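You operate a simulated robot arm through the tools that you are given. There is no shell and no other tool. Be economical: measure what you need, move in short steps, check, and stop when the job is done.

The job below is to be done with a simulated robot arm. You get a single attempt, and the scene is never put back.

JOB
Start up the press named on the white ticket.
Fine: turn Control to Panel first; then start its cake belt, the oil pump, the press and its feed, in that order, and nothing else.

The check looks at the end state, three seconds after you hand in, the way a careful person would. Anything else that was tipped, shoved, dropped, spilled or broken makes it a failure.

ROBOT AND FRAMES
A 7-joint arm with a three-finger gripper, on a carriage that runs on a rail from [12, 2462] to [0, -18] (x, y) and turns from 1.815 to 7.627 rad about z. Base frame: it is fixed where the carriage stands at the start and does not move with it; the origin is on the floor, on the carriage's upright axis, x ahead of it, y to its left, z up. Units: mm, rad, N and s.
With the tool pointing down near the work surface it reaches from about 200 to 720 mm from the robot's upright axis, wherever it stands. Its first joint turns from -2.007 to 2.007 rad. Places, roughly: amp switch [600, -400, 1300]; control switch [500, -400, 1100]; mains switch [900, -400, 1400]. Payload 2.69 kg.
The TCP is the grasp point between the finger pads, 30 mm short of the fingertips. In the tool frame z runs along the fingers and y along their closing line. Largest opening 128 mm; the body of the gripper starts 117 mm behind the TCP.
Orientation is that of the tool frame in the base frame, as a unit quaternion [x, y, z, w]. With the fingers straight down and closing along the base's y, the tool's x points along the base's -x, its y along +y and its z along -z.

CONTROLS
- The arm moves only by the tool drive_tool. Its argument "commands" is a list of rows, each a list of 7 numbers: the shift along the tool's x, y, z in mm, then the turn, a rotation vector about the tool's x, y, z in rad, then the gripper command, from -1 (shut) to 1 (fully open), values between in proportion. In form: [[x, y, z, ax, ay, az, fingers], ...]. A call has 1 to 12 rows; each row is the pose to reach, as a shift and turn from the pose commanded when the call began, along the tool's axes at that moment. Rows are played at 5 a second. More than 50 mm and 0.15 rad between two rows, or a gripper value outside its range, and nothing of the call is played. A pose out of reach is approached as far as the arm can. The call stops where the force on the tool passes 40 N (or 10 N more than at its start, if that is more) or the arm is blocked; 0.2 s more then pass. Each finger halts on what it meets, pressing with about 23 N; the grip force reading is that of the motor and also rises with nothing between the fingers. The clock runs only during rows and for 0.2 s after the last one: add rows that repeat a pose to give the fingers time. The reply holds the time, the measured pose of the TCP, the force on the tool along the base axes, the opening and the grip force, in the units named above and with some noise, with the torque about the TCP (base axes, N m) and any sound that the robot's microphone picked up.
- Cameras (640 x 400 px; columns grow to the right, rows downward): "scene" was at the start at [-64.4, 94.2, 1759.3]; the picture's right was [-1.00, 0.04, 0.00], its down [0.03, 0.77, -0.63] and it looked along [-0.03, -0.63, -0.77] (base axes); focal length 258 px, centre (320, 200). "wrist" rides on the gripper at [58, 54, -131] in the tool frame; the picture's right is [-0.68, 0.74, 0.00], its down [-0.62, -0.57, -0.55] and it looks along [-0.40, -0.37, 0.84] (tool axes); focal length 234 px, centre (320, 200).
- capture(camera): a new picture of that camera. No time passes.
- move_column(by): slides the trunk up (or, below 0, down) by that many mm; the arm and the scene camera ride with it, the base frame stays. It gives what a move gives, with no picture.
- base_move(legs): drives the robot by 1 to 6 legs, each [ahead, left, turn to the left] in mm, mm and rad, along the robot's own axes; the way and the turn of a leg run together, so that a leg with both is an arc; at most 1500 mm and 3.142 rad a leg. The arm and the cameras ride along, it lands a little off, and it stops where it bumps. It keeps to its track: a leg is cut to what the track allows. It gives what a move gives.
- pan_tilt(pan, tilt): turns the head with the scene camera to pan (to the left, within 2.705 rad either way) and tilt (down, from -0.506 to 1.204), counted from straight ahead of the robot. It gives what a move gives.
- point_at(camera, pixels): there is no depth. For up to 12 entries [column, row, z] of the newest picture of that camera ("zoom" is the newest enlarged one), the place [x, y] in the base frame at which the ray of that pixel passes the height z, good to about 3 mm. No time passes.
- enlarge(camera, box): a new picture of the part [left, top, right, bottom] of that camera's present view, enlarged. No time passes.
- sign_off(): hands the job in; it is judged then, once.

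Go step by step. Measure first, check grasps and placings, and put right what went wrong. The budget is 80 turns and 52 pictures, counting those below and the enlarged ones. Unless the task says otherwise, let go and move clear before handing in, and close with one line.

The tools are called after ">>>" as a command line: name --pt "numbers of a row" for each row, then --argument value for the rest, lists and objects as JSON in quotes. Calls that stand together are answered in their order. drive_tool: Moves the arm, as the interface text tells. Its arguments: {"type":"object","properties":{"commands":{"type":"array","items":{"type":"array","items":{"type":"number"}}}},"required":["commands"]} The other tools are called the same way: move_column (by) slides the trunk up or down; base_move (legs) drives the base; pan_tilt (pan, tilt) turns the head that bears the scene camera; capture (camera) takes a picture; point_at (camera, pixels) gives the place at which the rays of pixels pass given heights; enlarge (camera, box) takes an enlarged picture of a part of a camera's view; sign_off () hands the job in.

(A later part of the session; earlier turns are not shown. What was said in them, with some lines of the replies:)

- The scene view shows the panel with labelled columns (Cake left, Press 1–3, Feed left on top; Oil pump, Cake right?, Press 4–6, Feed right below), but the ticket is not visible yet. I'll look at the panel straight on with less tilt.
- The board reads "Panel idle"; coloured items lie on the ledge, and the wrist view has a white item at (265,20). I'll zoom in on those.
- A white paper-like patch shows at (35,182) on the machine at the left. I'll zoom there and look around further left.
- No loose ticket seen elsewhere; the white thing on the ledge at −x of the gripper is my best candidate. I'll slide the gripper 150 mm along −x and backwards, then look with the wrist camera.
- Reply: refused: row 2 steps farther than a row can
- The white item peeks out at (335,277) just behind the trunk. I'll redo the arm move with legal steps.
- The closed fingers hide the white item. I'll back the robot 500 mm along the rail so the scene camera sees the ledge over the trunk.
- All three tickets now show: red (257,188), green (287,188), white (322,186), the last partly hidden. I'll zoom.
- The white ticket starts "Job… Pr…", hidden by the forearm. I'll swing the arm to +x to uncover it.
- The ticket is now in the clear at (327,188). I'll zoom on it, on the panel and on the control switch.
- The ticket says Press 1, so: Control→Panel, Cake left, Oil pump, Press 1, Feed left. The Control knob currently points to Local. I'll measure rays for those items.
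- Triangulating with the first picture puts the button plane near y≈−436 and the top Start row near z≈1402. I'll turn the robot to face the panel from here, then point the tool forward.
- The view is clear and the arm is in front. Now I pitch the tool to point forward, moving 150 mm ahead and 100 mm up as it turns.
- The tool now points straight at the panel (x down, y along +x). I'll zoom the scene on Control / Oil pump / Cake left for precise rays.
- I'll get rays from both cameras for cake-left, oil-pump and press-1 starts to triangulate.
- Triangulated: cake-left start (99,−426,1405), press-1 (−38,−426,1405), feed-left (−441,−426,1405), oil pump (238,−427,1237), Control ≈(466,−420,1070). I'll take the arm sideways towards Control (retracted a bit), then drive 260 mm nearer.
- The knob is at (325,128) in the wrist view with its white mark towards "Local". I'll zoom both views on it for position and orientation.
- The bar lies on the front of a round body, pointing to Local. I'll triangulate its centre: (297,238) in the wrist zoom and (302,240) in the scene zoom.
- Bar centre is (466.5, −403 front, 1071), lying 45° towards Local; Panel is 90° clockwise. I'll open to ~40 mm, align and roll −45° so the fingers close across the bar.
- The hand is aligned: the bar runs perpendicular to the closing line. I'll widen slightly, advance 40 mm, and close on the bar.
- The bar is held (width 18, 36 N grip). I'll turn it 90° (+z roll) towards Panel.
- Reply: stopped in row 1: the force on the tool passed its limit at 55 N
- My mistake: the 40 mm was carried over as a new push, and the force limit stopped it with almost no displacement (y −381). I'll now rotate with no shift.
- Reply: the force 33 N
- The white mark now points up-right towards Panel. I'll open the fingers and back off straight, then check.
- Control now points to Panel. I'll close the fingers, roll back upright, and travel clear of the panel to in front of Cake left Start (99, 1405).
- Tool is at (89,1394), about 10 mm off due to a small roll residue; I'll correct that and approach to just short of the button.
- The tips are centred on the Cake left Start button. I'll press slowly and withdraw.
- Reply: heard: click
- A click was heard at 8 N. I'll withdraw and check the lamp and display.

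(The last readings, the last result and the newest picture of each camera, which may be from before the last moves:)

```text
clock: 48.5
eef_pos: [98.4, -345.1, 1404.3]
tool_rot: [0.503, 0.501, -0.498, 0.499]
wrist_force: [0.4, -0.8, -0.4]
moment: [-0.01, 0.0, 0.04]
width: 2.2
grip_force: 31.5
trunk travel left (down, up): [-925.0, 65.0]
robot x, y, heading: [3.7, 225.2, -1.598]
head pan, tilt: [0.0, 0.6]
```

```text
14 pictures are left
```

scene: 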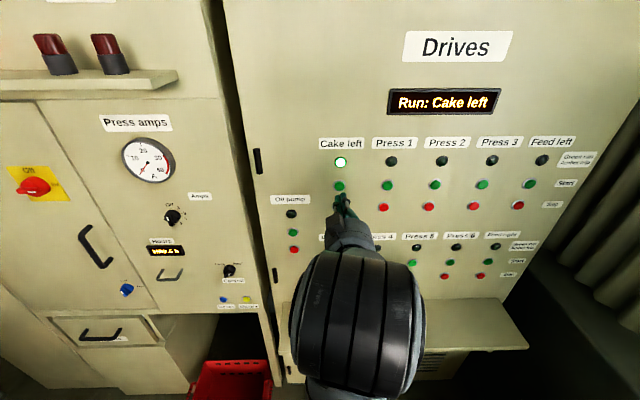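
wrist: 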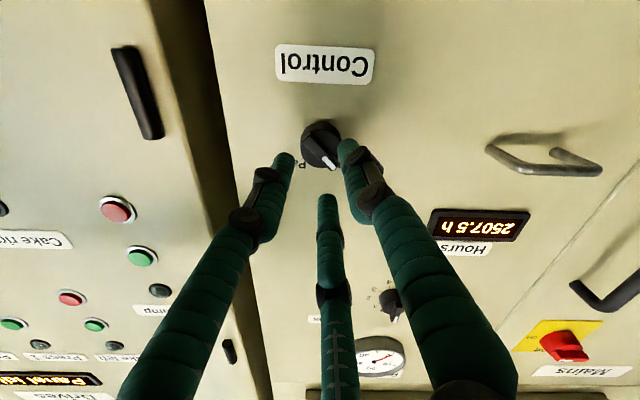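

Display says "Run: Cake left", lamp lit. Next: Oil pump Start at (238, 1237).

>>> drive_tool --pt "33 28 0 0 0 0 -1" --pt "67 56 0 0 0 0 -1" --pt "100 84 0 0 0 0 -1" --pt "134 112 0 0 0 0 -1" --pt "167 139 0 0 0 0 -1" --pt "167 139 0 0 0 0 -1" --pt "167 139 33 0 0 0 -1" --pt "167 139 33 0 0 0 -1"

>>> enlarge --camera "wrist" --box '[240, 80, 400, 200]'

```text
clock: 50.3
eef_pos: [239.3, -376.5, 1239.2]
tool_rot: [0.502, 0.5, -0.499, 0.5]
wrist_force: [0.0, 0.4, 0.1]
moment: [0.01, 0.01, -0.01]
width: 2.4
grip_force: 31.2
trunk travel left (down, up): [-925.0, 65.0]
robot x, y, heading: [0.0, 226.0, -1.599]
head pan, tilt: [0.0, 0.6]
```

```text
3.33 times, centred on (320, 140) of wrist
```

zoom: 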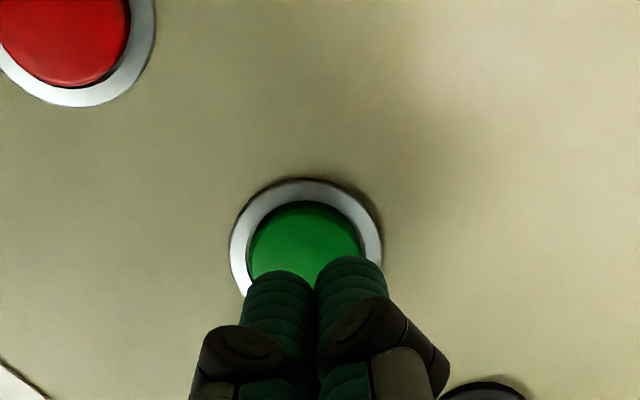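

Aligned on Oil pump Start (about 2 mm high, which I'll trim). Pressing and withdrawing.

>>> drive_tool --pt "2 0 11 0 0 0 -1" --pt "2 0 16 0 0 0 -1" --pt "2 0 20 0 0 0 -1" --pt "2 0 23 0 0 0 -1" --pt "2 0 25 0 0 0 -1"

>>> drive_tool --pt "0 0 -20 0 0 0 -1" --pt "0 0 -57 0 0 0 -1" --pt "0 0 -57 0 0 0 -1"

>>> capture --camera "scene"

```text
clock: 51.5
eef_pos: [238.5, -400.1, 1236.6]
tool_rot: [0.502, 0.501, -0.498, 0.499]
wrist_force: [-0.1, 6.0, -3.5]
moment: [0.04, 0.0, 0.0]
width: 6.2
grip_force: 31.0
trunk travel left (down, up): [-925.0, 65.0]
robot x, y, heading: [1.4, 227.2, -1.598]
head pan, tilt: [0.0, 0.6]
heard: click
```

```text
clock: 52.3
eef_pos: [237.4, -344.0, 1238.4]
tool_rot: [0.502, 0.5, -0.499, 0.499]
wrist_force: [-0.1, 0.1, 0.0]
moment: [-0.01, 0.02, 0.02]
width: 2.0
grip_force: 31.1
trunk travel left (down, up): [-925.0, 65.0]
robot x, y, heading: [3.3, 229.8, -1.595]
head pan, tilt: [0.0, 0.6]
```

```text
12 pictures are left
```

scene: 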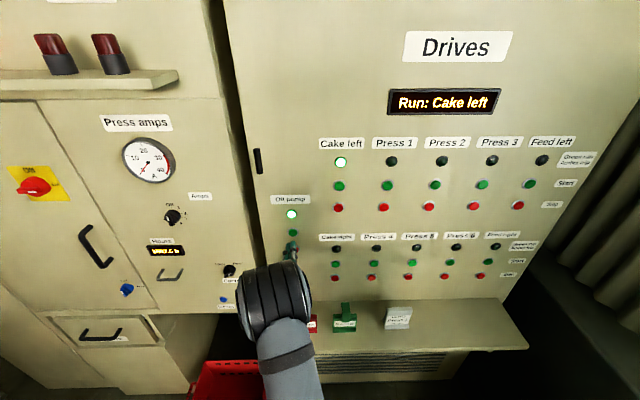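

Oil pump lamp is lit at (292,213). Next: Press 1 Start at (−38, 1405).

>>> drive_tool --pt "-21 -34 0 0 0 0 -1" --pt "-42 -69 0 0 0 0 -1" --pt "-63 -103 0 0 0 0 -1" --pt "-84 -138 0 0 0 0 -1" --pt "-105 -172 0 0 0 0 -1" --pt "-126 -207 0 0 0 0 -1" --pt "-147 -241 0 0 0 0 -1" --pt "-167 -276 0 0 0 0 -1" --pt "-167 -276 0 0 0 0 -1" --pt "-167 -276 33 0 0 0 -1" --pt "-167 -276 33 0 0 0 -1"

>>> enlarge --camera "wrist" --box '[240, 80, 400, 200]'

```text
clock: 54.7
eef_pos: [-40.6, -376.3, 1404.9]
tool_rot: [0.502, 0.5, -0.5, 0.499]
wrist_force: [0.4, 0.3, -0.2]
moment: [0.02, -0.02, -0.04]
width: 2.2
grip_force: 31.3
trunk travel left (down, up): [-925.0, 65.0]
robot x, y, heading: [3.6, 225.7, -1.599]
head pan, tilt: [0.0, 0.6]
```

```text
3.33 times, centred on (320, 140) of wrist
```

zoom: 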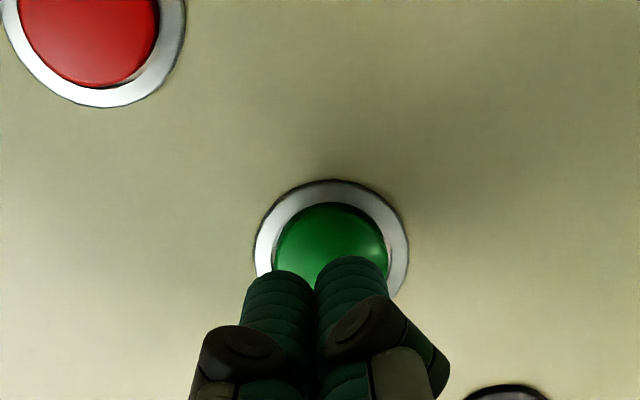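

Button is slightly to image right; I'll trim +3 mm in x and press Press 1 Start.

>>> drive_tool --pt "0 3 11 0 0 0 -1" --pt "0 3 16 0 0 0 -1" --pt "0 3 20 0 0 0 -1" --pt "0 3 23 0 0 0 -1" --pt "0 3 25 0 0 0 -1"

>>> drive_tool --pt "0 0 -20 0 0 0 -1" --pt "0 0 -57 0 0 0 -1" --pt "0 0 -57 0 0 0 -1"

>>> capture --camera "scene"

```text
clock: 55.9
eef_pos: [-36.1, -400.6, 1402.7]
tool_rot: [0.503, 0.499, -0.499, 0.499]
wrist_force: [-1.4, 9.0, -2.1]
moment: [0.04, -0.04, -0.04]
width: 6.1
grip_force: 31.3
trunk travel left (down, up): [-925.0, 65.0]
robot x, y, heading: [3.6, 228.7, -1.598]
head pan, tilt: [0.0, 0.6]
heard: click
```

```text
clock: 56.7
eef_pos: [-36.5, -345.7, 1401.6]
tool_rot: [0.502, 0.501, -0.498, 0.499]
wrist_force: [0.5, -0.2, -0.2]
moment: [-0.04, -0.02, 0.01]
width: 2.3
grip_force: 31.2
trunk travel left (down, up): [-925.0, 65.0]
robot x, y, heading: [0.5, 225.9, -1.599]
head pan, tilt: [0.0, 0.6]
```

```text
10 pictures are left
```

scene: 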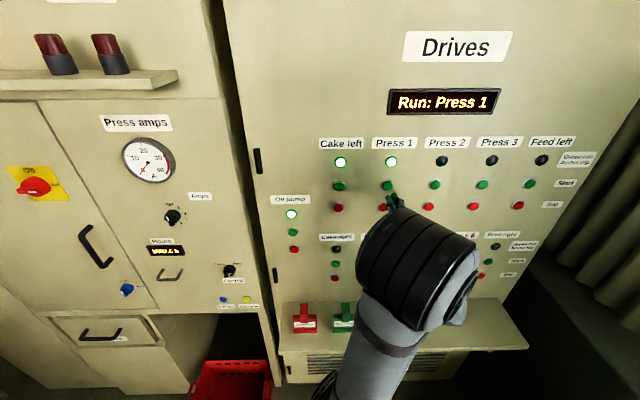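

"Run: Press 1", lamp lit. Next: Feed left Start at (−441, 1404).

>>> drive_tool --pt "-3 -41 0 0 0 0 -1" --pt "-3 -82 0 0 0 0 -1" --pt "-3 -123 0 0 0 0 -1" --pt "-3 -164 0 0 0 0 -1" --pt "-3 -205 0 0 0 0 -1" --pt "-3 -246 0 0 0 0 -1" --pt "-3 -287 0 0 0 0 -1" --pt "-3 -328 0 0 0 0 -1" --pt "-3 -369 0 0 0 0 -1" --pt "-3 -405 0 0 0 0 -1" --pt "-3 -405 0 0 0 0 -1" --pt "-3 -405 30 0 0 0 -1"

>>> enlarge --camera "wrist" --box '[240, 80, 400, 200]'

```text
clock: 59.3
eef_pos: [-441.5, -376.1, 1404.7]
tool_rot: [0.502, 0.5, -0.498, 0.499]
wrist_force: [-0.5, -1.0, -0.5]
moment: [-0.04, -0.01, 0.03]
width: 2.2
grip_force: 31.4
trunk travel left (down, up): [-925.0, 65.0]
robot x, y, heading: [1.1, 226.9, -1.596]
head pan, tilt: [0.0, 0.6]
```

```text
3.33 times, centred on (320, 140) of wrist
```

zoom: 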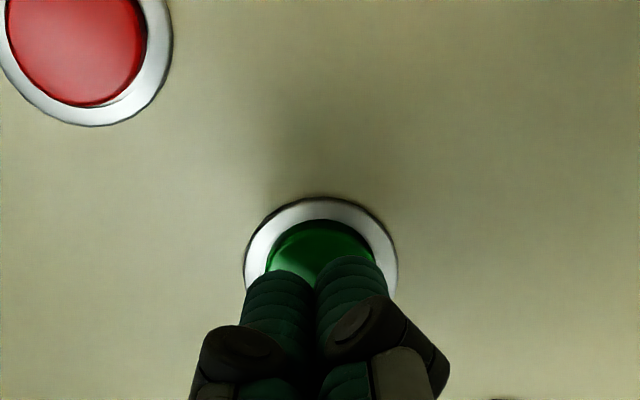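

Centred on Feed left Start. Pressing and withdrawing.

>>> drive_tool --pt "0 0 11 0 0 0 -1" --pt "0 0 16 0 0 0 -1" --pt "0 0 20 0 0 0 -1" --pt "0 0 23 0 0 0 -1" --pt "0 0 25 0 0 0 -1"

>>> drive_tool --pt "0 0 -20 0 0 0 -1" --pt "0 0 -60 0 0 0 -1" --pt "0 0 -100 0 0 0 -1" --pt "0 0 -130 0 0 0 -1" --pt "0 0 -130 0 0 0 -1"

>>> capture --camera "scene"

```text
clock: 60.5
eef_pos: [-440.7, -398.2, 1405.7]
tool_rot: [0.502, 0.5, -0.499, 0.499]
wrist_force: [2.8, 5.3, -2.5]
moment: [0.06, 0.01, 0.04]
width: 5.8
grip_force: 31.6
trunk travel left (down, up): [-925.0, 65.0]
robot x, y, heading: [4.4, 225.6, -1.592]
head pan, tilt: [0.0, 0.6]
heard: click
```

```text
clock: 61.7
eef_pos: [-440.3, -272.5, 1404.6]
tool_rot: [0.501, 0.501, -0.499, 0.5]
wrist_force: [0.5, 0.2, -0.1]
moment: [-0.02, 0.01, 0.01]
width: 2.1
grip_force: 31.3
trunk travel left (down, up): [-925.0, 65.0]
robot x, y, heading: [1.8, 225.2, -1.595]
head pan, tilt: [0.0, 0.6]
```

```text
8 pictures are left
```

scene: 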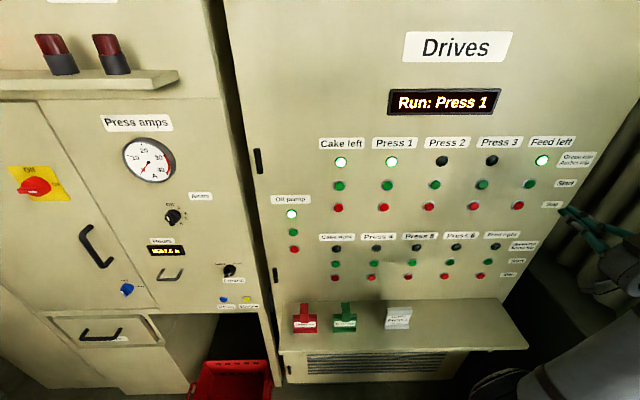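

Cake left, Oil pump, Press 1 and Feed left are all lit green, the display reads "Run: Press 1", and the tickets and everything else are undisturbed. The arm is clear, so I'm handing in.

>>> sign_off

```text
The job is handed in.
```

Press 1, named on the white ticket, is running: I turned Control to Panel, then started Cake left, Oil pump, Press 1 and Feed left in that order, and touched no other control.
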